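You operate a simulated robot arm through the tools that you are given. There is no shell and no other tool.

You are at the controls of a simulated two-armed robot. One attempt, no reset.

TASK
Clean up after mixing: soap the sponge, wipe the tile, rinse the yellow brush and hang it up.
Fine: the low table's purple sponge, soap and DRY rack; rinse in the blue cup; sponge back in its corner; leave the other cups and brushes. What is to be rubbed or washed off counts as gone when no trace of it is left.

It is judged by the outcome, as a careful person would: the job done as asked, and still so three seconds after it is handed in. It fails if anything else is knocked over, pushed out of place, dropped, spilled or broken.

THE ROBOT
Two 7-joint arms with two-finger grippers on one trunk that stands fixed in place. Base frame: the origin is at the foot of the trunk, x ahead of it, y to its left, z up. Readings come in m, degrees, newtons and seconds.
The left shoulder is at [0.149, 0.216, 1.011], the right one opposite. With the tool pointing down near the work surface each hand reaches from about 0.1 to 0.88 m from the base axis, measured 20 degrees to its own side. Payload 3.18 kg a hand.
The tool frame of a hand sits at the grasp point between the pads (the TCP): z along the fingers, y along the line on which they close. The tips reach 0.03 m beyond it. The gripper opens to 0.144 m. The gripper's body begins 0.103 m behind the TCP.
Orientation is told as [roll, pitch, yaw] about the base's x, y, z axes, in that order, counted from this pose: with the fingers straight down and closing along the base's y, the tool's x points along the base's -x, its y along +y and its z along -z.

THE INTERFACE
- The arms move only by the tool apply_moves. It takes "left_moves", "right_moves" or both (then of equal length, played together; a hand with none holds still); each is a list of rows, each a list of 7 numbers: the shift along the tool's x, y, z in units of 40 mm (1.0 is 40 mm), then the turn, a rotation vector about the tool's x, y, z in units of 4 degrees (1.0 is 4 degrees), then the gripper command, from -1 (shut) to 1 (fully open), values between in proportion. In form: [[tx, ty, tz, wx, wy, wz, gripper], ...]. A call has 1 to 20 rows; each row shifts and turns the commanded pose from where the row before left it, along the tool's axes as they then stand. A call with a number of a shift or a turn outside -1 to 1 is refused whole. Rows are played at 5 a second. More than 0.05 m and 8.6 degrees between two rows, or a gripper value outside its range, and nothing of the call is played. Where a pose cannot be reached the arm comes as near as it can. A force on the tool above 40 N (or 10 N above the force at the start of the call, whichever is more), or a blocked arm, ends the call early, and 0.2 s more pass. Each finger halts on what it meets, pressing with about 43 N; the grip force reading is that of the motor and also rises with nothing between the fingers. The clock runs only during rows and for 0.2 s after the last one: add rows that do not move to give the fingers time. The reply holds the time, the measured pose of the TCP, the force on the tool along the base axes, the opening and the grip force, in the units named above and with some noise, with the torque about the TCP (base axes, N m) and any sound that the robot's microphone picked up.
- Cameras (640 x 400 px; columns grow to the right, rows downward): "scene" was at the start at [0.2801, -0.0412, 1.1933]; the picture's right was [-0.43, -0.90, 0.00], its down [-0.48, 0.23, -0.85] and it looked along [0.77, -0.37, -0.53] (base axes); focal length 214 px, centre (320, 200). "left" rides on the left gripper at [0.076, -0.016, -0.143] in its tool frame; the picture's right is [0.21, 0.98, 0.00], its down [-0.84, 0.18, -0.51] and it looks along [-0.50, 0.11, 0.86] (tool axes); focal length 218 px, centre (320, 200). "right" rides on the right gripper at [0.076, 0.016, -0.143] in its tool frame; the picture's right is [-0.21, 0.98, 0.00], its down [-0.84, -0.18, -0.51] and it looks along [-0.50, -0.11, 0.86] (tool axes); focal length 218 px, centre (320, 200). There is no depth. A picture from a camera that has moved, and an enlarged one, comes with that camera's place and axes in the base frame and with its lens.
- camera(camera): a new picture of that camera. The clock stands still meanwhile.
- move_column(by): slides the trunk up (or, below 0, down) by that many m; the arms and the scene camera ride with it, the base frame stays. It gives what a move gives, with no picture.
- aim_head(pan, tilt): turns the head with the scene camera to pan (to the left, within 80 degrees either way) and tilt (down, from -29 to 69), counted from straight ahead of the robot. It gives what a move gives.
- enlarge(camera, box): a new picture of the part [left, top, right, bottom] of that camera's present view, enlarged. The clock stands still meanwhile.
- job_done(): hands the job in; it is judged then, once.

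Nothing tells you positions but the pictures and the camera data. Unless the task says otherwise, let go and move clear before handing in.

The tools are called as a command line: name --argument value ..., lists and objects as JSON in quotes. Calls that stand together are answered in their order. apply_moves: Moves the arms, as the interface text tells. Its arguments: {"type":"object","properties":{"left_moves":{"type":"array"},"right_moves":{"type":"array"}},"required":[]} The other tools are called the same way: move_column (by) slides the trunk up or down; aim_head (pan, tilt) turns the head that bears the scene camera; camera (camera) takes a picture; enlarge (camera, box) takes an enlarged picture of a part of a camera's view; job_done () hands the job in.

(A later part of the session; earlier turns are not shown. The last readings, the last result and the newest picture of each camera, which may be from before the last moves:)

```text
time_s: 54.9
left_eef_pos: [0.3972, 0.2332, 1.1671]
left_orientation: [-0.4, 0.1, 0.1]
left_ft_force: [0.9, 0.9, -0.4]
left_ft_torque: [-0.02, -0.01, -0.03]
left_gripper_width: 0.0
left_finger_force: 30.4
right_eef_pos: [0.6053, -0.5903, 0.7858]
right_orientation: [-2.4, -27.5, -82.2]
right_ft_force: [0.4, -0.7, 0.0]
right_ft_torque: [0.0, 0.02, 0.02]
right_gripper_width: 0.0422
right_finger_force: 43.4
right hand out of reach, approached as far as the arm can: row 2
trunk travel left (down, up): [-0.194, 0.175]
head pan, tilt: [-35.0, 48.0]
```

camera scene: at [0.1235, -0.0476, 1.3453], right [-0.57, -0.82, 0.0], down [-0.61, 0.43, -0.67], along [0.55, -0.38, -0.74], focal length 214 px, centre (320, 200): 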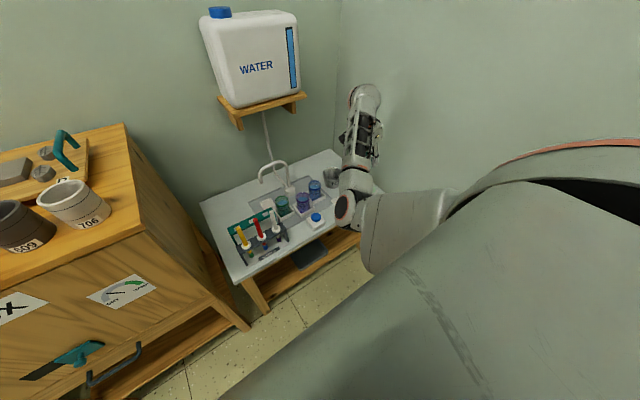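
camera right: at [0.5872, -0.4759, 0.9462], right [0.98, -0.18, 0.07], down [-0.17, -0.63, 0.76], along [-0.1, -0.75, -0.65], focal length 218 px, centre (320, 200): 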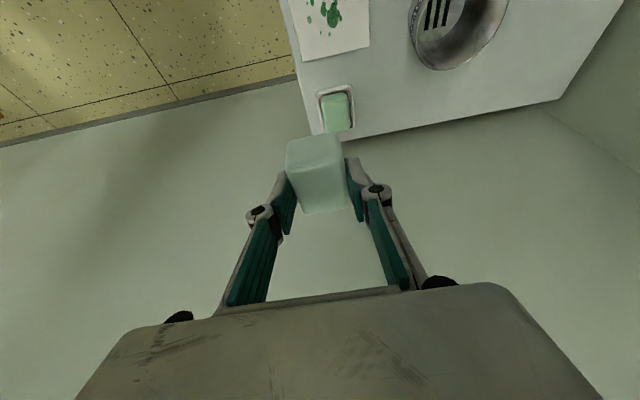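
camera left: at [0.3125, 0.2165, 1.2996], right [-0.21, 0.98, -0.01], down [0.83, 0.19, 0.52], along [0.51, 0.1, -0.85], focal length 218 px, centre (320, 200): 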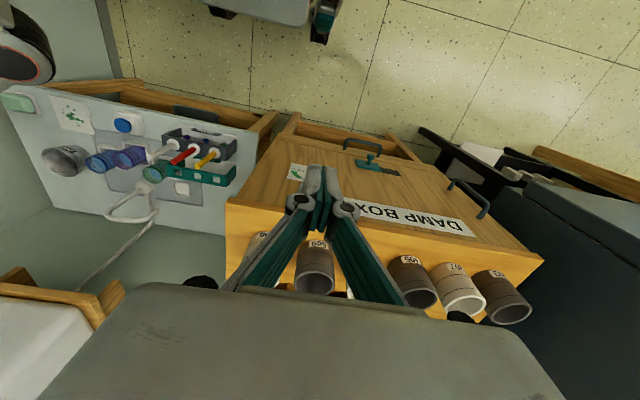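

The arm reports a limit again. I'll look at the whole right arm to understand its posture.

aim_head --pan -60 --tilt 40

camera --camera "scene"

camera --camera "left"

camera --camera "right"

```text
time_s: 55.8
left_eef_pos: [0.3975, 0.231, 1.166]
left_orientation: [-0.4, 0.1, 0.0]
left_ft_force: [0.6, 0.1, -0.1]
left_ft_torque: [-0.01, 0.02, -0.02]
left_gripper_width: 0.0
left_finger_force: 31.1
right_eef_pos: [0.6061, -0.5925, 0.7852]
right_orientation: [-2.6, -27.7, -82.1]
right_ft_force: [-1.2, 0.4, 0.0]
right_ft_torque: [-0.03, -0.01, -0.02]
right_gripper_width: 0.0426
right_finger_force: 42.7
trunk travel left (down, up): [-0.194, 0.175]
head pan, tilt: [-60.0, 40.0]
```

```text
taken
camera scene: at [0.1438, -0.076, 1.291], right [-0.87, -0.5, 0.0], down [-0.32, 0.56, -0.77], along [0.38, -0.66, -0.64], focal length 214 px, centre (320, 200)
```

scene: 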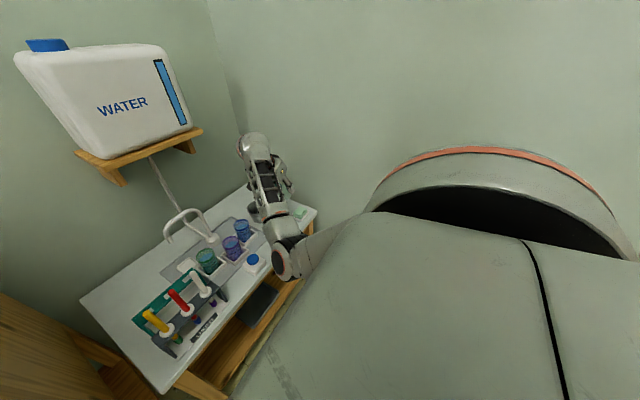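

```text
taken
camera left: at [0.3205, 0.2166, 1.3117], right [-0.21, 0.98, -0.01], down [0.84, 0.18, 0.5], along [0.49, 0.1, -0.86], focal length 218 px, centre (320, 200)
```

left: 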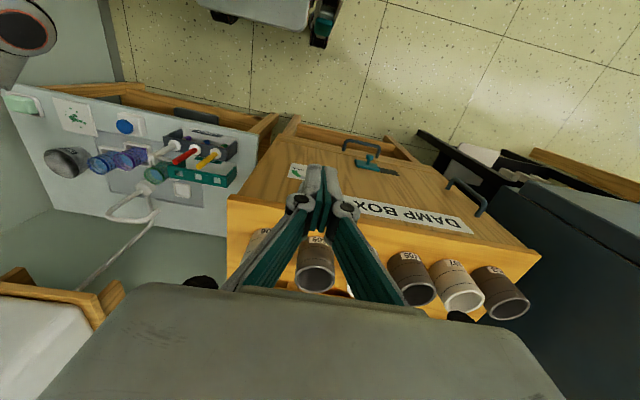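

```text
taken
camera right: at [0.6099, -0.4561, 0.8754], right [1.0, -0.07, 0.06], down [-0.09, -0.52, 0.85], along [-0.03, -0.85, -0.53], focal length 218 px, centre (320, 200)
```

right: 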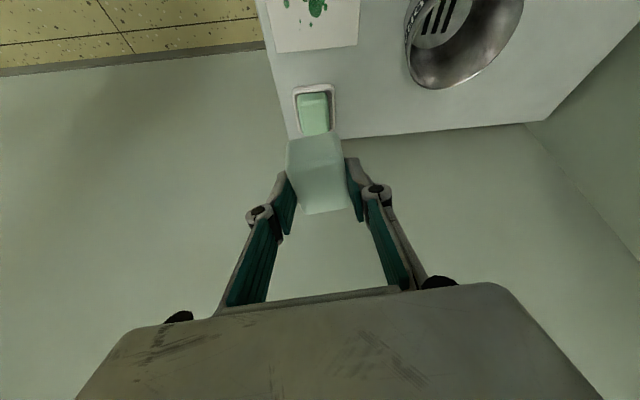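

The elbow is tucked to the inside; I think the hand's -90° yaw forces it there. For wiping, the sponge's yaw doesn't matter, so I'll turn the hand 40° back about the vertical to relieve the arm.

apply_moves --right_moves '[[0, 0, 0, -0.46, 0, -0.88, -0.6], [0, 0, 0, -0.46, 0, -0.88, -0.6], [0, 0, 0, -0.46, 0, -0.88, -0.6], [0, 0, 0, -0.46, 0, -0.88, -0.6], [0, 0, 0, -0.46, 0, -0.88, -0.6], [0, 0, 0, -0.46, 0, -0.88, -0.6], [0, 0, 0, -0.46, 0, -0.88, -0.6], [0, 0, 0, -0.46, 0, -0.88, -0.6], [0, 0, 0, -0.46, 0, -0.88, -0.6], [0, 0, 0, -0.46, 0, -0.88, -0.6]]'

camera --camera "scene"

camera --camera "right"

```text
time_s: 58.1
left_eef_pos: [0.3966, 0.232, 1.1679]
left_orientation: [-0.5, 0.1, 0.1]
left_ft_force: [-0.1, -1.2, 0.1]
left_ft_torque: [0.0, -0.03, 0.0]
left_gripper_width: 0.0
left_finger_force: 30.9
right_eef_pos: [0.6291, -0.5901, 0.8222]
right_orientation: [-8.8, -30.7, -34.5]
right_ft_force: [0.3, 0.1, -1.3]
right_ft_torque: [0.01, 0.03, 0.04]
right_gripper_width: 0.0425
right_finger_force: 42.7
trunk travel left (down, up): [-0.194, 0.175]
head pan, tilt: [-60.0, 40.0]
stopped in row 10 (right hand): the arm was blocked; the commanded pose is now the measured one
```

```text
taken
camera scene: at [0.1437, -0.0764, 1.291], right [-0.87, -0.5, 0.0], down [-0.32, 0.56, -0.77], along [0.38, -0.66, -0.64], focal length 214 px, centre (320, 200)
```

scene: 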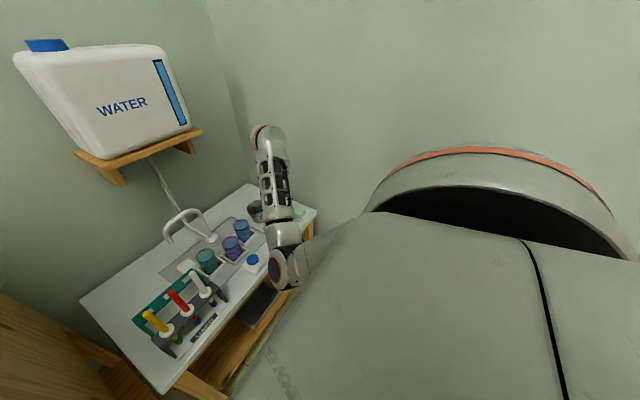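

```text
taken
camera right: at [0.5381, -0.4806, 0.9021], right [0.76, 0.65, -0.02], down [0.32, -0.34, 0.89], along [0.57, -0.68, -0.46], focal length 218 px, centre (320, 200)
```

right: 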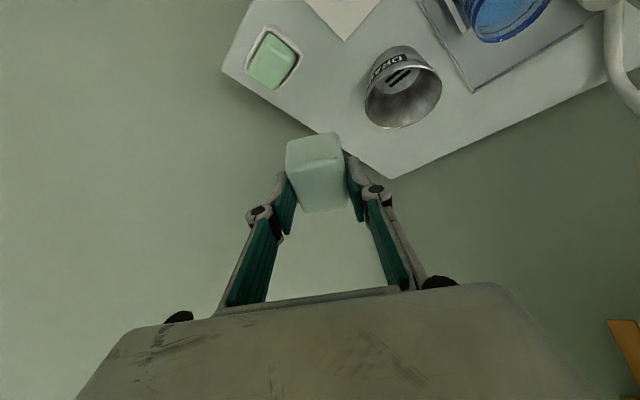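

The arm reaches a limit again at this yaw. I'll restore the roll first, then look for a freer posture by drawing the hand back toward the robot.

apply_moves --right_moves '[[0, 0, 0, -0.55, 0, 0, -0.6], [0, 0, 0, -0.55, 0, 0, -0.6], [0, 0, 0, -0.55, 0, 0, -0.6], [0, 0, 0, -0.55, 0, 0, -0.6]]'

```text
time_s: 59.0
left_eef_pos: [0.3973, 0.232, 1.1666]
left_orientation: [-0.4, 0.1, 0.1]
left_ft_force: [0.4, 0.4, 0.4]
left_ft_torque: [0.03, 0.01, 0.0]
left_gripper_width: 0.0003
left_finger_force: 30.5
right_eef_pos: [0.6565, -0.5673, 0.858]
right_orientation: [-10.1, -34.4, -24.1]
right_ft_force: [0.4, 0.6, -1.2]
right_ft_torque: [0.0, -0.02, 0.05]
right_gripper_width: 0.0425
right_finger_force: 43.2
trunk travel left (down, up): [-0.194, 0.175]
head pan, tilt: [-60.0, 40.0]
stopped in row 4 (right hand): the arm was blocked; the commanded pose is now the measured one
```

The arm seems to be transitioning to another elbow posture, with the hand rising. I'll look before continuing.

camera --camera "scene"

camera --camera "left"

camera --camera "right"

```text
taken
camera scene: at [0.1437, -0.0762, 1.291], right [-0.87, -0.5, 0.0], down [-0.32, 0.56, -0.77], along [0.38, -0.66, -0.64], focal length 214 px, centre (320, 200)
```

scene: 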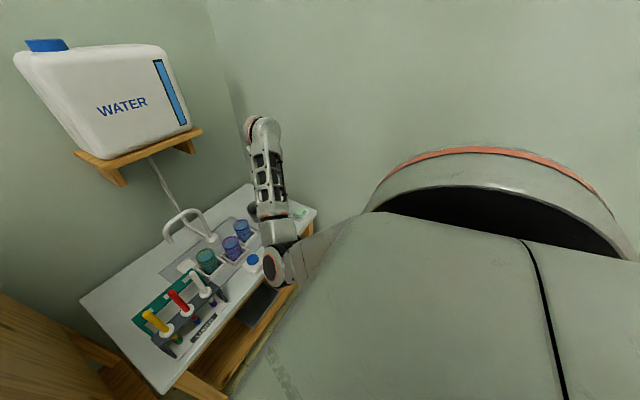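

```text
taken
camera left: at [0.3203, 0.2164, 1.3116], right [-0.21, 0.98, -0.01], down [0.84, 0.18, 0.5], along [0.49, 0.1, -0.86], focal length 218 px, centre (320, 200)
```

left: 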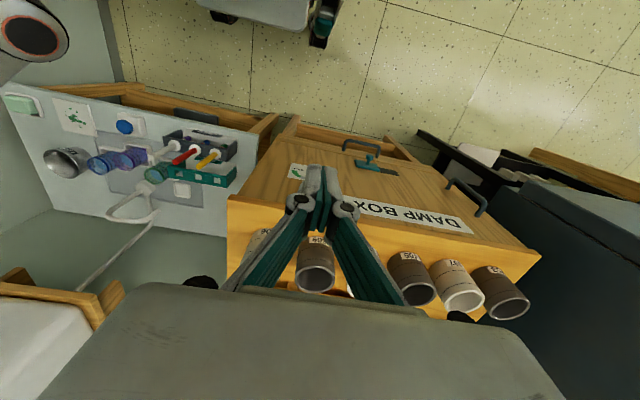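

```text
taken
camera right: at [0.546, -0.4729, 0.929], right [0.64, 0.77, -0.02], down [0.33, -0.24, 0.91], along [0.7, -0.59, -0.41], focal length 218 px, centre (320, 200)
```

right: 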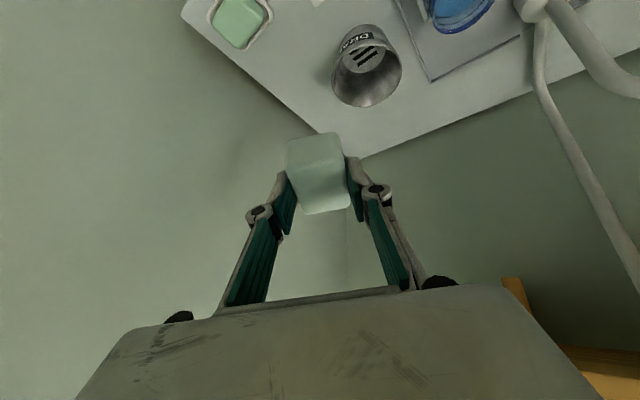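

Analysis: the wrist leaning inward pushes the elbow into my own body. I'll first bring the hand back to vertical, which moves the wrist outward and should free the arm.

apply_moves --right_moves '[[0, 0, 0, -0.28, 0.94, 0, -0.6], [0, 0, 0, -0.28, 0.94, 0, -0.6], [0, 0, 0, -0.28, 0.94, 0, -0.6], [0, 0, 0, -0.28, 0.94, 0, -0.6]]'

```text
time_s: 59.9
left_eef_pos: [0.3964, 0.2326, 1.1664]
left_orientation: [-0.5, 0.1, 0.1]
left_ft_force: [-0.6, -0.1, -0.6]
left_ft_torque: [0.0, 0.0, -0.01]
left_gripper_width: 0.0001
left_finger_force: 30.7
right_eef_pos: [0.6778, -0.5479, 0.8825]
right_orientation: [-13.0, -23.5, -17.9]
right_ft_force: [0.6, 0.6, 0.7]
right_ft_torque: [-0.02, 0.08, -0.01]
right_gripper_width: 0.0424
right_finger_force: 42.7
trunk travel left (down, up): [-0.194, 0.175]
head pan, tilt: [-60.0, 40.0]
stopped in row 4 (right hand): the arm was blocked; the commanded pose is now the measured one
```

Partly better. I'll now pull the hand outward and back (away from the table centre) to un-jam the arm.

apply_moves --right_moves '[[0.186, -0.594, 0.054, 0, 0, 0, -0.6], [0.186, -0.594, 0.054, 0, 0, 0, -0.6], [0.186, -0.594, 0.054, 0, 0, 0, -0.6], [0.186, -0.594, 0.054, 0, 0, 0, -0.6]]'

camera --camera "scene"

```text
time_s: 60.7
left_eef_pos: [0.3968, 0.232, 1.1669]
left_orientation: [-0.3, 0.0, 0.2]
left_ft_force: [-0.1, -0.5, 0.6]
left_ft_torque: [0.0, -0.03, -0.04]
left_gripper_width: 0.0001
left_finger_force: 30.6
right_eef_pos: [0.6632, -0.5775, 0.9173]
right_orientation: [-21.7, -24.4, -8.9]
right_ft_force: [-0.6, 0.8, 0.4]
right_ft_torque: [-0.01, 0.0, -0.02]
right_gripper_width: 0.0425
right_finger_force: 42.9
trunk travel left (down, up): [-0.194, 0.175]
head pan, tilt: [-60.0, 40.0]
stopped in row 3 (right hand): the arm was blocked; the commanded pose is now the measured one
```

```text
taken
camera scene: at [0.1436, -0.0762, 1.2911], right [-0.87, -0.5, 0.0], down [-0.32, 0.56, -0.77], along [0.38, -0.66, -0.64], focal length 214 px, centre (320, 200)
```

scene: 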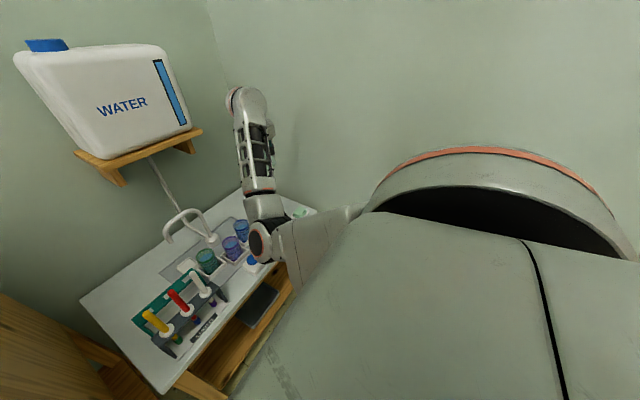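

I want to know whether the arm drifts even without a commanded motion, so I'll send a few still rows.

apply_moves --right_moves '[[0, 0, 0, 0, 0, 0, -0.6], [0, 0, 0, 0, 0, 0, -0.6], [0, 0, 0, 0, 0, 0, -0.6]]'

```text
time_s: 61.5
left_eef_pos: [0.3967, 0.2317, 1.1668]
left_orientation: [-0.3, 0.1, 0.1]
left_ft_force: [-0.4, -0.5, -0.5]
left_ft_torque: [-0.01, -0.03, -0.01]
left_gripper_width: 0.0001
left_finger_force: 30.7
right_eef_pos: [0.6636, -0.5748, 0.9154]
right_orientation: [-21.8, -24.4, -9.0]
right_ft_force: [-0.5, -0.7, -0.7]
right_ft_torque: [0.0, 0.0, -0.02]
right_gripper_width: 0.0421
right_finger_force: 43.4
trunk travel left (down, up): [-0.194, 0.175]
head pan, tilt: [-60.0, 40.0]
```

It holds still when not commanded, so a wrist-bend limit is the likely culprit: the bend eases as the hand gets lower relative to the shoulder. I'll keep the present orientation and lower the hand (moving back a little), away from objects.

apply_moves --right_moves '[[0.43, 0.095, 0.343, 0, 0, 0, -0.6], [0.43, 0.095, 0.343, 0, 0, 0, -0.6], [0.43, 0.095, 0.343, 0, 0, 0, -0.6]]'

```text
time_s: 62.5
left_eef_pos: [0.3968, 0.2322, 1.1658]
left_orientation: [-0.5, 0.2, 0.1]
left_ft_force: [0.0, -0.7, -0.4]
left_ft_torque: [-0.04, -0.02, 0.01]
left_gripper_width: 0.0001
left_finger_force: 30.3
right_eef_pos: [0.6125, -0.6326, 0.8836]
right_orientation: [-27.3, -25.2, -10.5]
right_ft_force: [-0.2, 0.2, -0.3]
right_ft_torque: [0.0, -0.02, -0.04]
right_gripper_width: 0.0425
right_finger_force: 42.4
trunk travel left (down, up): [-0.194, 0.175]
head pan, tilt: [-60.0, 40.0]
stopped in row 3 (right hand): the arm was blocked; the commanded pose is now the measured one
```

It moved outward and down, still reporting blocked. Let me look at the arm again from both cameras.

camera --camera "scene"

enlarge --camera "scene" --box '[180, 60, 400, 300]'

camera --camera "right"

camera --camera "left"

```text
taken
camera scene: at [0.1436, -0.076, 1.2911], right [-0.87, -0.5, 0.0], down [-0.32, 0.56, -0.77], along [0.38, -0.66, -0.64], focal length 214 px, centre (320, 200)
```

scene: 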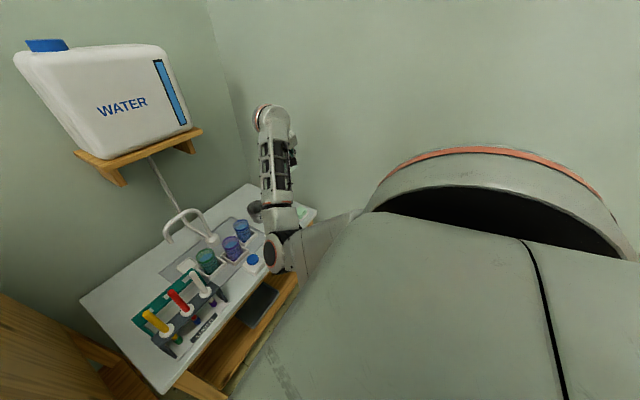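

```text
1.67 times, centred on (290, 180) of scene
camera zoom: at [0.1436, -0.076, 1.2911], right [-0.87, -0.5, 0.0], down [-0.32, 0.56, -0.77], along [0.38, -0.66, -0.64], focal length 358 px, centre (370, 233)
```

zoom: 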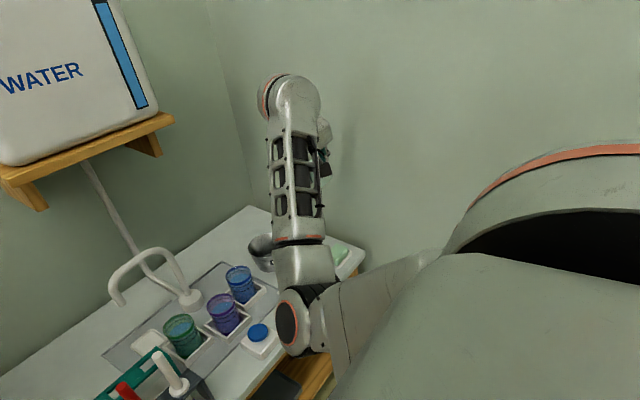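

```text
taken
camera right: at [0.5085, -0.5324, 0.9589], right [0.53, 0.78, -0.32], down [0.54, -0.03, 0.84], along [0.65, -0.62, -0.44], focal length 218 px, centre (320, 200)
```

right: 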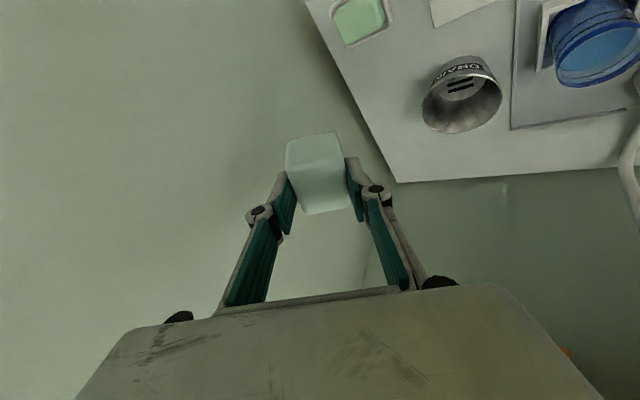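

```text
taken
camera left: at [0.3203, 0.2166, 1.3116], right [-0.21, 0.98, -0.01], down [0.84, 0.18, 0.5], along [0.49, 0.1, -0.86], focal length 218 px, centre (320, 200)
```

left: 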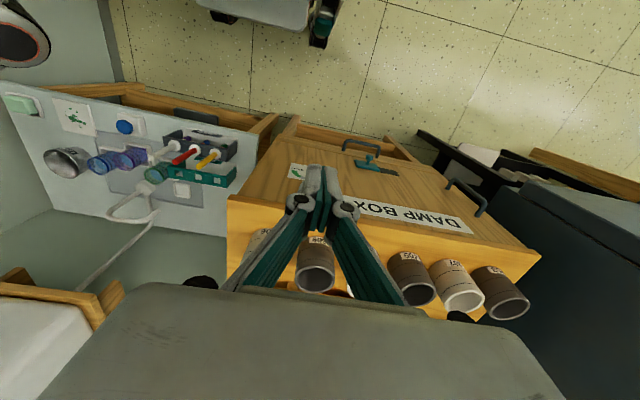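

The posture still isn't explained, so I'll look steeply down beside the torso for contact between the arm and my own body.

aim_head --pan -40 --tilt 69

camera --camera "scene"

aim_head --pan -75 --tilt 60

camera --camera "scene"

```text
time_s: 63.4
left_eef_pos: [0.3978, 0.2329, 1.1672]
left_orientation: [-0.4, 0.2, 0.1]
left_ft_force: [0.6, -0.4, 0.4]
left_ft_torque: [-0.02, 0.0, -0.01]
left_gripper_width: 0.0001
left_finger_force: 30.4
right_eef_pos: [0.6124, -0.6337, 0.884]
right_orientation: [-27.2, -25.3, -10.4]
right_ft_force: [0.0, -0.1, 0.5]
right_ft_torque: [0.04, -0.04, 0.0]
right_gripper_width: 0.0425
right_finger_force: 43.3
trunk travel left (down, up): [-0.194, 0.175]
head pan, tilt: [-40.0, 68.8]
```

```text
taken
camera scene: at [0.1441, -0.0384, 1.255], right [-0.64, -0.77, 0.0], down [-0.71, 0.6, -0.36], along [0.28, -0.23, -0.93], focal length 214 px, centre (320, 200)
```

scene: 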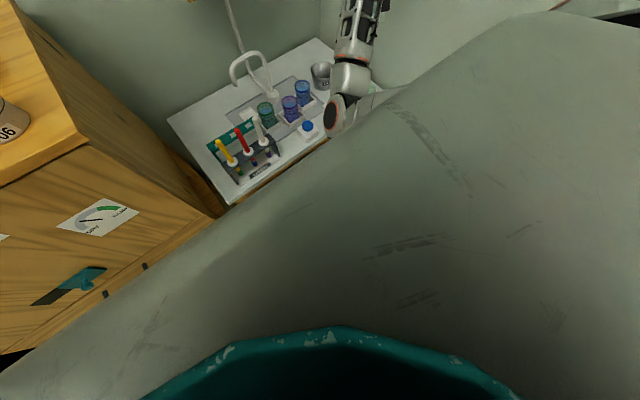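

```text
time_s: 64.5
left_eef_pos: [0.3971, 0.2322, 1.1673]
left_orientation: [-0.4, 0.1, 0.1]
left_ft_force: [0.1, -1.0, 0.4]
left_ft_torque: [0.04, 0.02, -0.01]
left_gripper_width: 0.0
left_finger_force: 30.7
right_eef_pos: [0.6124, -0.6333, 0.8833]
right_orientation: [-27.3, -25.5, -10.5]
right_ft_force: [0.0, 0.4, 0.6]
right_ft_torque: [-0.01, -0.04, -0.03]
right_gripper_width: 0.0421
right_finger_force: 42.9
trunk travel left (down, up): [-0.194, 0.175]
head pan, tilt: [-75.0, 60.0]
```

```text
taken
camera scene: at [0.1186, -0.0668, 1.2643], right [-0.97, -0.26, 0.0], down [-0.22, 0.84, -0.5], along [0.13, -0.48, -0.87], focal length 214 px, centre (320, 200)
```

scene: 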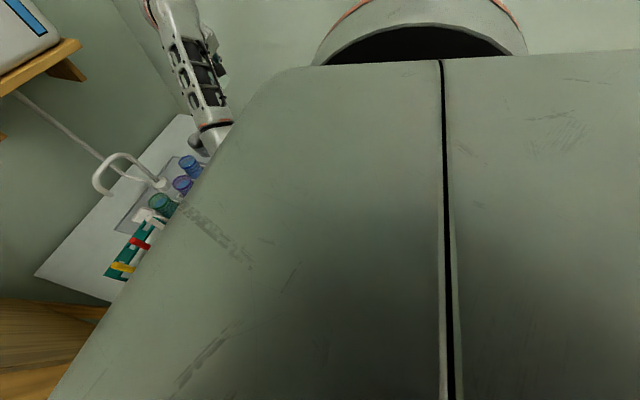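

The chest is large and the inward elbow presses my upper arm against it — that explains the blocking. I'll rotate the hand so the wrist moves outward, extending the arm away from the chest.

apply_moves --right_moves '[[0, 0, 0, -0.85, 0.47, 0, -0.6], [0, 0, 0, -0.85, 0.47, 0, -0.6], [0, 0, 0, -0.85, 0.47, 0, -0.6], [0, 0, 0, -0.85, 0.47, 0, -0.6]]'

aim_head --pan -60 --tilt 40

camera --camera "scene"

```text
time_s: 65.5
left_eef_pos: [0.3966, 0.2343, 1.1668]
left_orientation: [-0.5, 0.1, 0.1]
left_ft_force: [0.0, -0.2, 0.0]
left_ft_torque: [-0.01, 0.02, -0.05]
left_gripper_width: 0.0
left_finger_force: 30.1
right_eef_pos: [0.6149, -0.6296, 0.8839]
right_orientation: [-12.2, -18.2, -13.3]
right_ft_force: [-0.7, 0.7, -0.1]
right_ft_torque: [-0.04, 0.02, 0.01]
right_gripper_width: 0.0426
right_finger_force: 42.9
trunk travel left (down, up): [-0.194, 0.175]
head pan, tilt: [-75.0, 60.0]
```

```text
time_s: 66.3
left_eef_pos: [0.3964, 0.2316, 1.1662]
left_orientation: [-0.4, 0.2, 0.1]
left_ft_force: [-0.3, 0.8, 0.4]
left_ft_torque: [0.0, -0.01, 0.01]
left_gripper_width: 0.0
left_finger_force: 30.1
right_eef_pos: [0.6123, -0.631, 0.8827]
right_orientation: [-12.4, -18.2, -13.4]
right_ft_force: [0.3, -0.2, -0.3]
right_ft_torque: [-0.05, -0.01, 0.02]
right_gripper_width: 0.0425
right_finger_force: 42.7
trunk travel left (down, up): [-0.194, 0.175]
head pan, tilt: [-60.0, 40.0]
```

```text
taken
camera scene: at [0.1436, -0.0761, 1.291], right [-0.87, -0.5, 0.0], down [-0.32, 0.56, -0.77], along [0.38, -0.66, -0.64], focal length 214 px, centre (320, 200)
```

scene: 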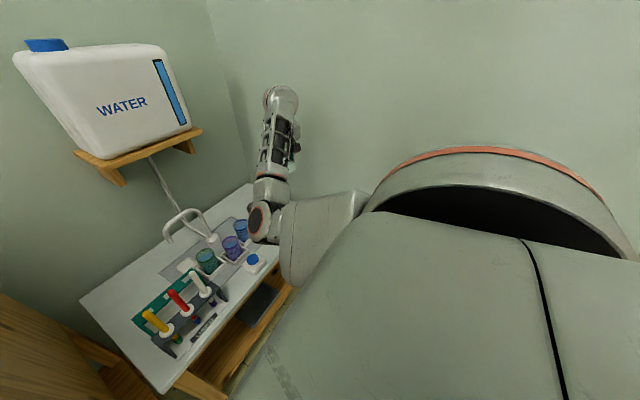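

That freed the arm; the elbow is now away from the chest. I'll finish leveling the roll and then turn the yaw to about +45°, so the wrist leans outward.

apply_moves --right_moves '[[0, 0, 0, -0.77, 0, 0, -0.6], [0, 0, 0, -0.77, 0, 0, -0.6], [0, 0, 0, -0.77, 0, 0, -0.6], [0, 0, 0, -0.77, 0, 0, -0.6], [0, 0, 0, -0.31, 0, -0.95, -0.6], [0, 0, 0, -0.31, 0, -0.95, -0.6], [0, 0, 0, -0.31, 0, -0.95, -0.6], [0, 0, 0, -0.31, 0, -0.95, -0.6], [0, 0, 0, -0.31, 0, -0.95, -0.6], [0, 0, 0, -0.31, 0, -0.95, -0.6]]'

camera --camera "scene"

```text
time_s: 68.5
left_eef_pos: [0.3984, 0.2316, 1.168]
left_orientation: [-0.4, 0.2, 0.1]
left_ft_force: [0.3, -1.2, 0.6]
left_ft_torque: [0.0, 0.02, 0.02]
left_gripper_width: 0.0
left_finger_force: 30.8
right_eef_pos: [0.6117, -0.6308, 0.882]
right_orientation: [0.0, -18.2, 10.7]
right_ft_force: [0.9, 0.4, 0.1]
right_ft_torque: [0.0, -0.01, 0.01]
right_gripper_width: 0.0421
right_finger_force: 43.1
trunk travel left (down, up): [-0.194, 0.175]
head pan, tilt: [-60.0, 40.0]
```

```text
taken
camera scene: at [0.1437, -0.076, 1.2911], right [-0.87, -0.5, 0.0], down [-0.32, 0.56, -0.77], along [0.38, -0.66, -0.64], focal length 214 px, centre (320, 200)
```

scene: 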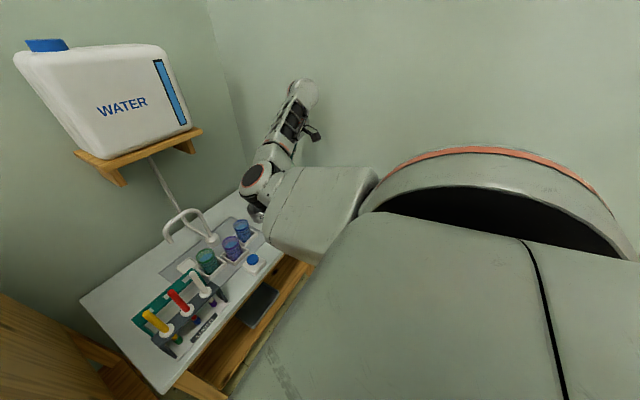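

Smooth now, and the elbow is up where it should be. Continuing the yaw to about +45°.

apply_moves --right_moves '[[0, 0, 0, -0.31, 0, -0.95, -0.6], [0, 0, 0, -0.31, 0, -0.95, -0.6], [0, 0, 0, -0.31, 0, -0.95, -0.6], [0, 0, 0, -0.31, 0, -0.95, -0.6], [0, 0, 0, -0.31, 0, -0.95, -0.6], [0, 0, 0, -0.31, 0, -0.95, -0.6], [0, 0, 0, -0.31, 0, -0.95, -0.6], [0, 0, 0, -0.31, 0, -0.95, -0.6], [0, 0, 0, 0, -0.28, 0, -0.6]]'

camera --camera "scene"

camera --camera "right"

```text
time_s: 70.5
left_eef_pos: [0.3969, 0.2325, 1.1664]
left_orientation: [-0.4, 0.2, 0.1]
left_ft_force: [0.1, -0.2, 0.4]
left_ft_torque: [-0.01, 0.03, 0.0]
left_gripper_width: 0.0
left_finger_force: 30.6
right_eef_pos: [0.6121, -0.6321, 0.8824]
right_orientation: [0.0, -19.2, 42.7]
right_ft_force: [-0.4, 0.3, -0.8]
right_ft_torque: [0.01, 0.02, 0.0]
right_gripper_width: 0.0426
right_finger_force: 42.6
trunk travel left (down, up): [-0.194, 0.175]
head pan, tilt: [-60.0, 40.0]
```

```text
taken
camera scene: at [0.1438, -0.0761, 1.291], right [-0.87, -0.5, 0.0], down [-0.32, 0.56, -0.77], along [0.38, -0.66, -0.64], focal length 214 px, centre (320, 200)
```

scene: 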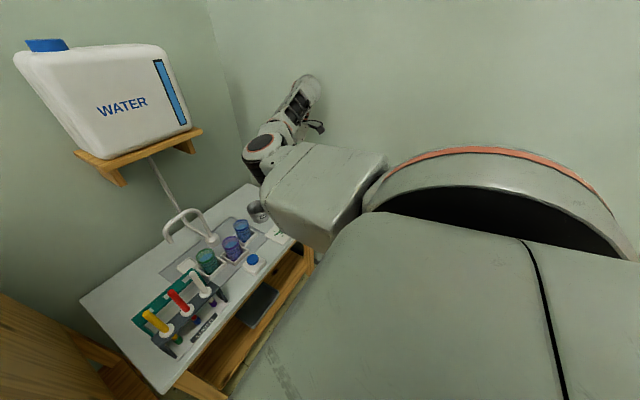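

```text
taken
camera right: at [0.5136, -0.7, 0.9911], right [-0.52, 0.85, 0.07], down [0.58, 0.29, 0.76], along [0.63, 0.43, -0.65], focal length 218 px, centre (320, 200)
```

right: 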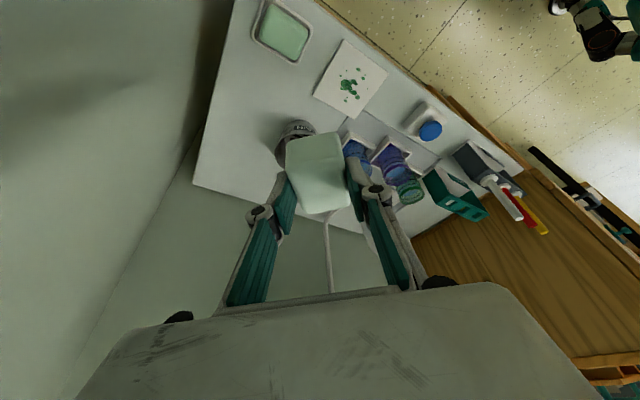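

The arm is in a good posture. Now lowering the sponge to hover just above the tile.

apply_moves --right_moves '[[0.068, 0.228, 0.65, 0, 0, 0, -0.6], [0.068, 0.228, 0.65, 0, 0, 0, -0.6], [0.068, 0.228, 0.65, 0, 0, 0, -0.6], [0.068, 0.228, 0.65, 0, 0, 0, -0.6], [0.068, 0.228, 0.65, 0, 0, 0, -0.6], [0.068, 0.228, 0.65, 0, 0, 0, -0.6], [0.068, 0.228, 0.65, 0, 0, 0, -0.6], [0.068, 0.228, 0.65, 0, 0, 0, -0.6]]'

camera --camera "scene"

camera --camera "right"

```text
time_s: 72.3
left_eef_pos: [0.3978, 0.232, 1.1666]
left_orientation: [-0.4, 0.1, 0.1]
left_ft_force: [0.3, 0.3, 0.2]
left_ft_torque: [0.01, 0.05, 0.01]
left_gripper_width: 0.0
left_finger_force: 30.7
right_eef_pos: [0.5985, -0.5448, 0.677]
right_orientation: [-0.1, -19.4, 42.6]
right_ft_force: [0.4, 0.2, 0.0]
right_ft_torque: [-0.01, 0.03, -0.02]
right_gripper_width: 0.0424
right_finger_force: 43.1
trunk travel left (down, up): [-0.194, 0.175]
head pan, tilt: [-60.0, 40.0]
```

```text
taken
camera scene: at [0.1441, -0.0761, 1.291], right [-0.87, -0.5, 0.0], down [-0.32, 0.56, -0.77], along [0.38, -0.66, -0.64], focal length 214 px, centre (320, 200)
```

scene: 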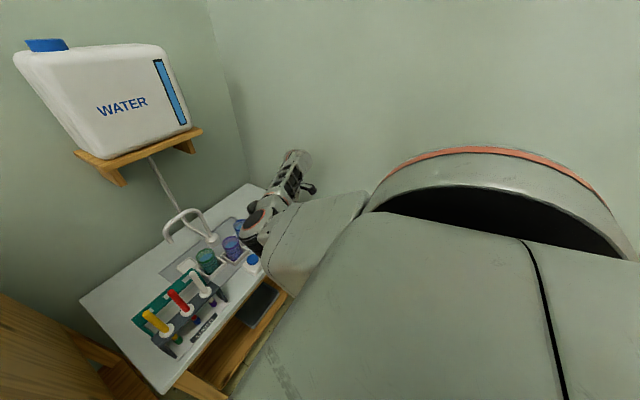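

```text
taken
camera right: at [0.4998, -0.6133, 0.7869], right [-0.52, 0.85, 0.07], down [0.58, 0.29, 0.76], along [0.63, 0.43, -0.65], focal length 218 px, centre (320, 200)
```

right: 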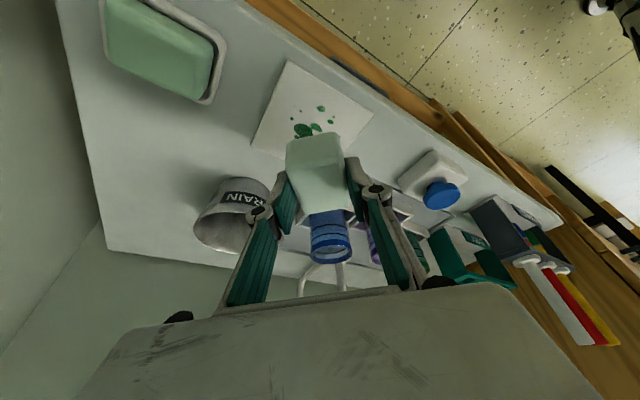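

The sponge hovers just above the tile. I'll lower it gently to contact.

apply_moves --right_moves '[[0.107, 0, 0.307, 0, 0, 0, -0.6], [0.107, 0, 0.307, 0, 0, 0, -0.6], [0.107, 0, 0.307, 0, 0, 0, -0.6], [0.107, 0, 0.307, 0, 0, 0, -0.6]]'

apply_moves --right_moves '[[0.025, 0, 0.071, 0, 0, 0, -0.6], [0.025, 0, 0.071, 0, 0, 0, -0.6]]'

```text
time_s: 73.3
left_eef_pos: [0.3972, 0.2324, 1.1664]
left_orientation: [-0.3, 0.0, 0.1]
left_ft_force: [0.1, 0.5, 0.2]
left_ft_torque: [-0.02, 0.01, -0.03]
left_gripper_width: 0.0002
left_finger_force: 30.5
right_eef_pos: [0.5994, -0.545, 0.6246]
right_orientation: [-0.1, -19.3, 42.6]
right_ft_force: [0.2, 0.1, -0.3]
right_ft_torque: [0.0, -0.01, 0.02]
right_gripper_width: 0.0423
right_finger_force: 42.8
trunk travel left (down, up): [-0.194, 0.175]
head pan, tilt: [-60.0, 40.0]
```

```text
time_s: 73.9
left_eef_pos: [0.3975, 0.2325, 1.1664]
left_orientation: [-0.4, 0.2, 0.2]
left_ft_force: [-0.1, -0.4, -0.1]
left_ft_torque: [0.0, -0.01, 0.0]
left_gripper_width: 0.0
left_finger_force: 31.0
right_eef_pos: [0.5995, -0.546, 0.6194]
right_orientation: [-0.2, -19.2, 42.6]
right_ft_force: [0.5, -0.7, 0.2]
right_ft_torque: [0.03, 0.0, 0.0]
right_gripper_width: 0.0423
right_finger_force: 43.5
trunk travel left (down, up): [-0.194, 0.175]
head pan, tilt: [-60.0, 40.0]
```

apply_moves --right_moves '[[0.017, 0, 0.047, 0, 0, 0, -0.6], [0.017, 0, 0.047, 0, 0, 0, -0.6]]'

camera --camera "right"

```text
time_s: 74.5
left_eef_pos: [0.3985, 0.233, 1.1671]
left_orientation: [-0.5, 0.1, 0.1]
left_ft_force: [0.5, -0.3, -0.3]
left_ft_torque: [0.0, -0.03, 0.0]
left_gripper_width: 0.0
left_finger_force: 30.8
right_eef_pos: [0.598, -0.5453, 0.6165]
right_orientation: [-0.1, -19.4, 42.6]
right_ft_force: [0.1, -0.1, -0.6]
right_ft_torque: [0.01, 0.01, 0.04]
right_gripper_width: 0.0424
right_finger_force: 42.8
trunk travel left (down, up): [-0.194, 0.175]
head pan, tilt: [-60.0, 40.0]
```

```text
taken
camera right: at [0.4999, -0.614, 0.7254], right [-0.52, 0.85, 0.07], down [0.58, 0.29, 0.76], along [0.63, 0.43, -0.65], focal length 218 px, centre (320, 200)
```

right: 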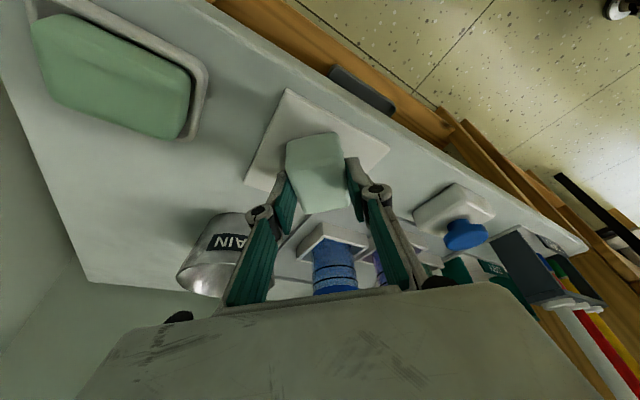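

No contact yet; a couple of millimetres more.

apply_moves --right_moves '[[0.017, 0, 0.047, 0, 0, 0, -0.6]]'

apply_moves --right_moves '[[0.017, 0, 0.047, 0, 0, 0, -0.6]]'

```text
time_s: 74.9
left_eef_pos: [0.397, 0.2318, 1.1677]
left_orientation: [-0.4, 0.2, 0.1]
left_ft_force: [0.6, -0.3, -0.7]
left_ft_torque: [0.0, 0.0, -0.02]
left_gripper_width: 0.0
left_finger_force: 30.6
right_eef_pos: [0.5984, -0.5464, 0.6134]
right_orientation: [0.0, -19.3, 42.7]
right_ft_force: [0.1, 0.2, 1.5]
right_ft_torque: [0.06, -0.04, 0.02]
right_gripper_width: 0.0426
right_finger_force: 42.6
trunk travel left (down, up): [-0.194, 0.175]
head pan, tilt: [-60.0, 40.0]
```

```text
time_s: 75.3
left_eef_pos: [0.3962, 0.2334, 1.1664]
left_orientation: [-0.4, 0.0, 0.2]
left_ft_force: [-0.5, 0.5, -0.6]
left_ft_torque: [0.01, 0.0, -0.02]
left_gripper_width: 0.0
left_finger_force: 30.7
right_eef_pos: [0.5992, -0.5451, 0.614]
right_orientation: [-0.3, -19.3, 42.7]
right_ft_force: [-2.0, 0.8, 9.4]
right_ft_torque: [0.24, 0.04, 0.04]
right_gripper_width: 0.0427
right_finger_force: 43.0
trunk travel left (down, up): [-0.194, 0.175]
head pan, tilt: [-60.0, 40.0]
```

Contact at about 9 N. First a short test stroke to check that the tile stays put.

apply_moves --right_moves '[[-0.142, 0, 0.049, 0, 0, 0, -0.6], [0, -0.4, 0, 0, 0, 0, -0.6], [0, -0.4, 0, 0, 0, 0, -0.6]]'

camera --camera "right"

```text
time_s: 76.1
left_eef_pos: [0.3955, 0.2337, 1.1669]
left_orientation: [-0.5, -0.1, 0.1]
left_ft_force: [0.4, -0.6, -0.4]
left_ft_torque: [0.01, -0.01, 0.0]
left_gripper_width: 0.0
left_finger_force: 31.0
right_eef_pos: [0.6237, -0.563, 0.6131]
right_orientation: [-0.1, -19.4, 42.8]
right_ft_force: [-5.2, 8.1, 12.5]
right_ft_torque: [0.36, -0.01, 0.11]
right_gripper_width: 0.0426
right_finger_force: 43.1
trunk travel left (down, up): [-0.194, 0.175]
head pan, tilt: [-60.0, 40.0]
```

```text
taken
camera right: at [0.5247, -0.6313, 0.7228], right [-0.52, 0.85, 0.07], down [0.58, 0.29, 0.76], along [0.63, 0.43, -0.65], focal length 218 px, centre (320, 200)
```

right: 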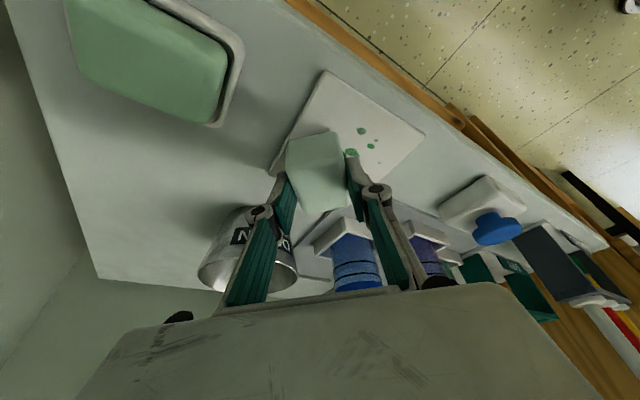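

The tile appears unmoved and much of the stain is gone under the sponge; a few spots remain on the robot-left side. Continuing the wiping pattern.

apply_moves --right_moves '[[0, 0.4, 0, 0, 0, 0, -0.6], [0, 0.4, 0, 0, 0, 0, -0.6], [0, 0.4, 0, 0, 0, 0, -0.6], [0, 0.4, 0, 0, 0, 0, -0.6], [0.2, 0, -0.07, 0, 0, 0, -0.6], [0.2, 0, -0.07, 0, 0, 0, -0.6], [0, -0.4, 0, 0, 0, 0, -0.6], [0, -0.4, 0, 0, 0, 0, -0.6], [0, -0.4, 0, 0, 0, 0, -0.6], [0, -0.3, 0, 0, 0, 0, -0.6]]'

camera --camera "right"

```text
time_s: 78.3
left_eef_pos: [0.3963, 0.2347, 1.1683]
left_orientation: [-0.7, 0.0, 0.1]
left_ft_force: [0.1, 0.5, -0.5]
left_ft_torque: [-0.01, -0.03, 0.01]
left_gripper_width: 0.0
left_finger_force: 30.5
right_eef_pos: [0.61, -0.5704, 0.6129]
right_orientation: [-0.2, -19.7, 42.8]
right_ft_force: [-5.4, 13.5, 18.1]
right_ft_torque: [0.63, -0.01, 0.2]
right_gripper_width: 0.0425
right_finger_force: 43.3
trunk travel left (down, up): [-0.194, 0.175]
head pan, tilt: [-60.0, 40.0]
```

```text
taken
camera right: at [0.5112, -0.6394, 0.7224], right [-0.52, 0.85, 0.07], down [0.58, 0.29, 0.76], along [0.63, 0.43, -0.65], focal length 218 px, centre (320, 200)
```

right: 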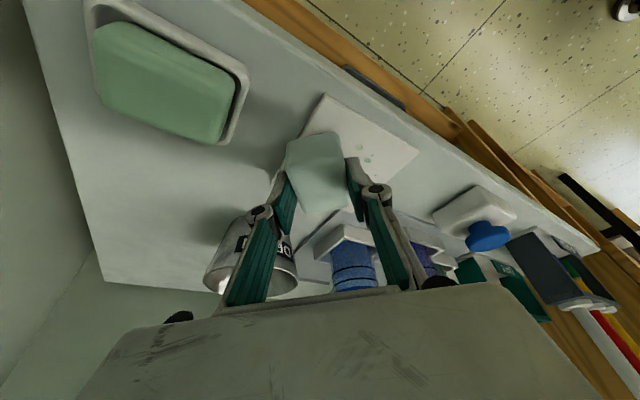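

The green is almost gone; faint marks remain. I'll enlarge to see the traces.

enlarge --camera "right" --box '[250, 70, 440, 220]'

```text
2.67 times, centred on (345, 145) of right
camera zoom: at [0.5112, -0.6394, 0.7224], right [-0.52, 0.85, 0.07], down [0.58, 0.29, 0.76], along [0.63, 0.43, -0.65], focal length 582 px, centre (253, 347)
```

zoom: 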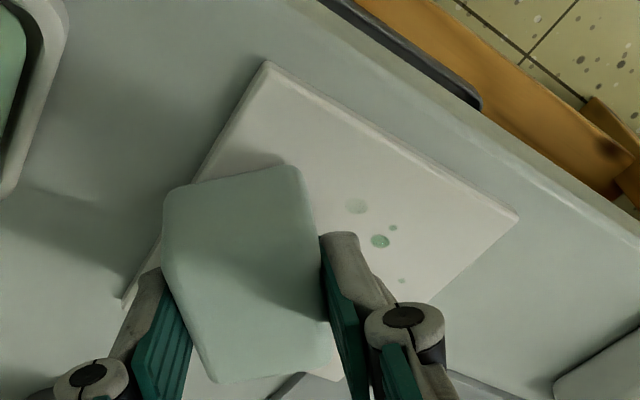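

Faint spots remain on the robot-side half of the tile. I'll scrub repeatedly over that area.

apply_moves --right_moves '[[0, 0.5, 0, 0, 0, 0, -0.6], [0, 0.5, 0, 0, 0, 0, -0.6], [0, 0.5, 0, 0, 0, 0, -0.6], [-0.2, 0, 0.07, 0, 0, 0, -0.6], [0, -0.5, 0, 0, 0, 0, -0.6], [0, -0.5, 0, 0, 0, 0, -0.6], [-0.2, 0, 0.07, 0, 0, 0, -0.6], [0, 0.5, 0, 0, 0, 0, -0.6], [0, 0.5, 0, 0, 0, 0, -0.6], [-0.2, 0, 0.07, 0, 0, 0, -0.6], [0, -0.5, 0, 0, 0, 0, -0.6], [0, -0.5, 0, 0, 0, 0, -0.6], [0.3, 0, -0.1, 0, 0, 0, -0.6], [0.3, 0, -0.1, 0, 0, 0, -0.6], [0, 0.5, 0, 0, 0, 0, -0.6], [0, 0.5, 0, 0, 0, 0, -0.6], [0, -0.5, 0, 0, 0, 0, -0.6], [0, -0.5, 0, 0, 0, 0, -0.6], [0, -0.5, 0, 0, 0, 0, -0.6]]'

enlarge --camera "right" --box '[250, 70, 440, 220]'

```text
time_s: 79.6
left_eef_pos: [0.3969, 0.232, 1.1672]
left_orientation: [-0.3, 0.1, -0.1]
left_ft_force: [1.2, 0.4, -0.5]
left_ft_torque: [0.02, 0.08, 0.02]
left_gripper_width: 0.0004
left_finger_force: 30.8
right_eef_pos: [0.5851, -0.5457, 0.6135]
right_orientation: [0.0, -18.8, 42.2]
right_ft_force: [-13.0, 5.1, 18.2]
right_ft_torque: [0.67, 0.07, 0.43]
right_gripper_width: 0.0424
right_finger_force: 43.0
trunk travel left (down, up): [-0.194, 0.175]
head pan, tilt: [-60.0, 40.0]
stopped in row 6 (right hand): the force on the tool passed its limit at 45 N (the readings are from after the stop); the commanded pose is now the measured one
```

```text
2.67 times, centred on (345, 145) of right
camera zoom: at [0.4863, -0.6118, 0.7245], right [-0.51, 0.86, 0.07], down [0.59, 0.29, 0.75], along [0.63, 0.42, -0.66], focal length 582 px, centre (253, 347)
```

zoom: 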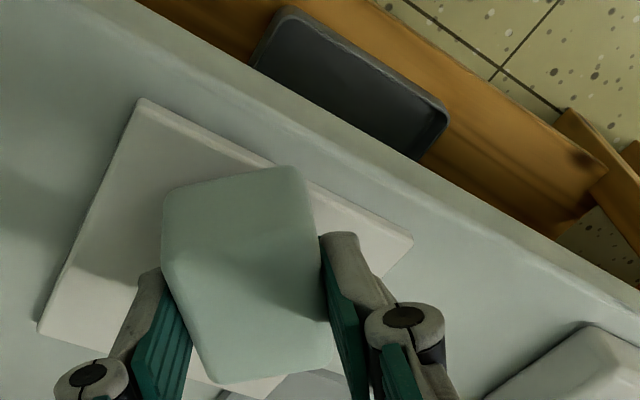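

The tile hasn't moved, but force built up to 45 N. I'll ease up by about 2 mm and go on with gentler strokes over the remaining area.

apply_moves --right_moves '[[-0.012, 0, -0.035, 0, -0.12, 0, -0.6], [-0.18, 0, 0.06, 0, 0, 0, -0.6], [-0.18, 0, 0.06, 0, 0, 0, -0.6], [0, 0.25, 0, 0, 0, 0, -0.6], [0, 0.25, 0, 0, 0, 0, -0.6]]'

apply_moves --right_moves '[[0, -0.25, 0, 0, 0, 0, -0.6], [0, -0.25, 0, 0, 0, 0, -0.6], [-0.18, 0, 0.06, 0, 0, 0, -0.6], [0, 0.25, 0, 0, 0, 0, -0.6], [0, 0.25, 0, 0, 0, 0, -0.6]]'

enlarge --camera "right" --box '[250, 70, 440, 220]'

```text
time_s: 81.0
left_eef_pos: [0.397, 0.2308, 1.1662]
left_orientation: [-0.2, 0.2, 0.1]
left_ft_force: [-0.6, -0.2, -0.4]
left_ft_torque: [0.01, 0.0, -0.03]
left_gripper_width: 0.0
left_finger_force: 30.5
right_eef_pos: [0.5763, -0.5632, 0.6295]
right_orientation: [-2.4, -18.0, 40.2]
right_ft_force: [0.3, -0.4, -1.0]
right_ft_torque: [0.01, -0.02, 0.03]
right_gripper_width: 0.0424
right_finger_force: 42.9
trunk travel left (down, up): [-0.194, 0.175]
head pan, tilt: [-60.0, 40.0]
stopped in row 5 (right hand): the arm was blocked; the commanded pose is now the measured one
```

```text
time_s: 82.2
left_eef_pos: [0.3972, 0.2329, 1.1673]
left_orientation: [-0.3, 0.2, 0.1]
left_ft_force: [0.1, 0.3, -0.2]
left_ft_torque: [0.02, 0.01, 0.01]
left_gripper_width: 0.0
left_finger_force: 30.6
right_eef_pos: [0.5841, -0.5587, 0.6293]
right_orientation: [-2.3, -18.2, 40.1]
right_ft_force: [-0.1, -0.6, -0.4]
right_ft_torque: [-0.01, 0.02, 0.0]
right_gripper_width: 0.0425
right_finger_force: 43.1
trunk travel left (down, up): [-0.194, 0.175]
head pan, tilt: [-60.0, 40.0]
```

```text
2.67 times, centred on (345, 145) of right
camera zoom: at [0.4798, -0.618, 0.7413], right [-0.47, 0.88, 0.03], down [0.59, 0.29, 0.75], along [0.66, 0.37, -0.66], focal length 582 px, centre (253, 347)
```

zoom: 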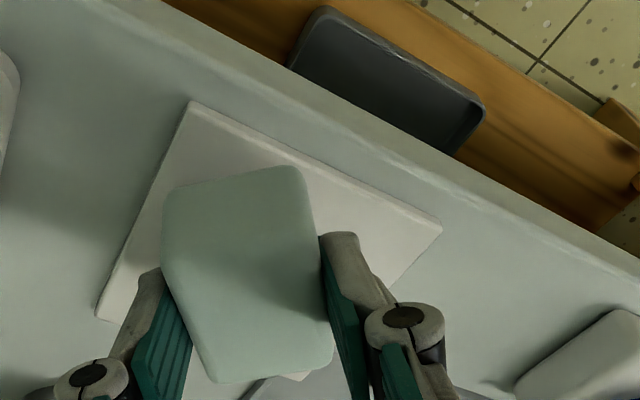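

I'll lift the sponge and move outward to inspect the tile for leftover traces.

apply_moves --right_moves '[[-0.06, -0.34, -0.51, 0, 0, 0, -0.6], [-0.06, -0.34, -0.51, 0, 0, 0, -0.6], [-0.06, -0.34, -0.51, 0, 0, 0, -0.6], [-0.06, -0.34, -0.51, 0, 0, 0, -0.6]]'

camera --camera "right"

aim_head --pan -45 --tilt 40

camera --camera "scene"

enlarge --camera "left" --box '[0, 70, 130, 190]'

```text
time_s: 83.2
left_eef_pos: [0.3972, 0.2325, 1.1669]
left_orientation: [-0.4, 0.1, 0.1]
left_ft_force: [0.0, 0.4, 0.4]
left_ft_torque: [-0.02, -0.01, 0.0]
left_gripper_width: 0.0
left_finger_force: 30.6
right_eef_pos: [0.6046, -0.6025, 0.7084]
right_orientation: [-1.9, -18.2, 40.3]
right_ft_force: [-0.1, -0.3, 0.0]
right_ft_torque: [-0.01, 0.0, 0.02]
right_gripper_width: 0.0425
right_finger_force: 43.2
trunk travel left (down, up): [-0.194, 0.175]
head pan, tilt: [-60.0, 40.0]
```

```text
taken
camera right: at [0.5009, -0.6616, 0.8197], right [-0.47, 0.88, 0.04], down [0.59, 0.29, 0.75], along [0.65, 0.38, -0.66], focal length 218 px, centre (320, 200)
```

right: 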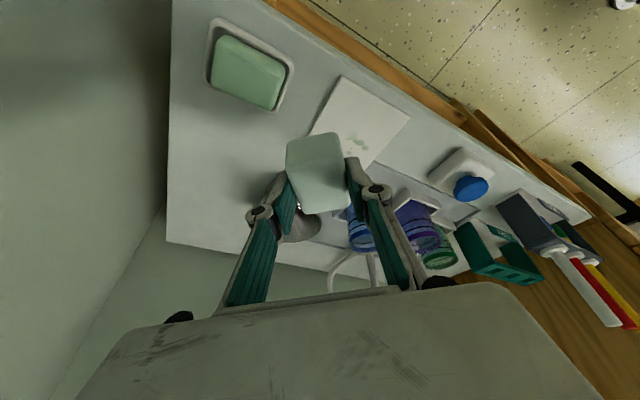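

```text
time_s: 83.9
left_eef_pos: [0.3975, 0.2328, 1.1655]
left_orientation: [-0.4, 0.2, 0.0]
left_ft_force: [-0.3, 1.7, -0.8]
left_ft_torque: [0.0, -0.01, -0.03]
left_gripper_width: 0.0
left_finger_force: 30.7
right_eef_pos: [0.6034, -0.6025, 0.7077]
right_orientation: [-2.0, -18.3, 40.4]
right_ft_force: [0.5, -0.2, -0.2]
right_ft_torque: [0.03, -0.01, 0.03]
right_gripper_width: 0.0424
right_finger_force: 43.3
trunk travel left (down, up): [-0.194, 0.175]
head pan, tilt: [-45.0, 40.0]
```

```text
taken
camera scene: at [0.1613, -0.0626, 1.2911], right [-0.71, -0.71, 0.0], down [-0.45, 0.45, -0.77], along [0.54, -0.54, -0.64], focal length 214 px, centre (320, 200)
```

scene: 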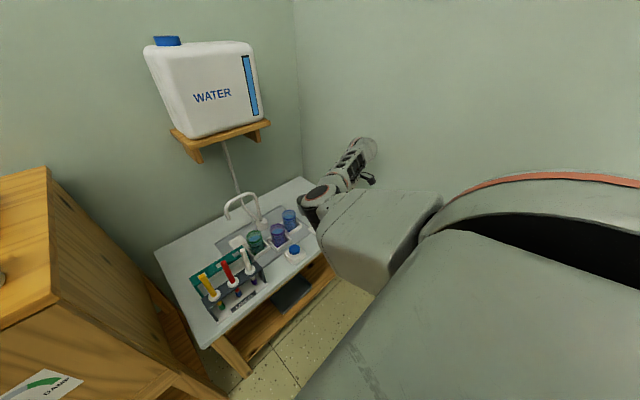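

```text
3.33 times, centred on (65, 130) of left
camera zoom: at [0.3206, 0.2165, 1.3113], right [-0.21, 0.98, -0.01], down [0.84, 0.18, 0.5], along [0.49, 0.1, -0.86], focal length 728 px, centre (1170, 433)
```

zoom: 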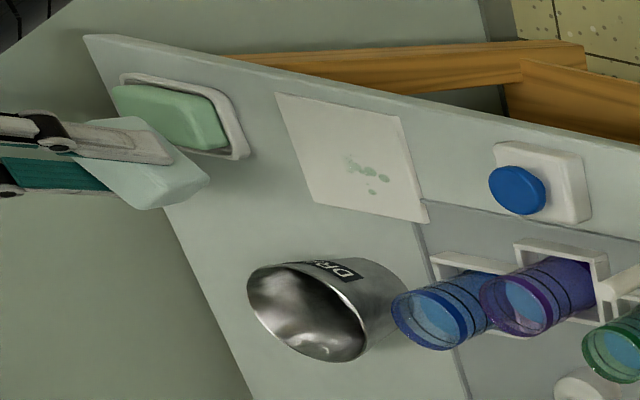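

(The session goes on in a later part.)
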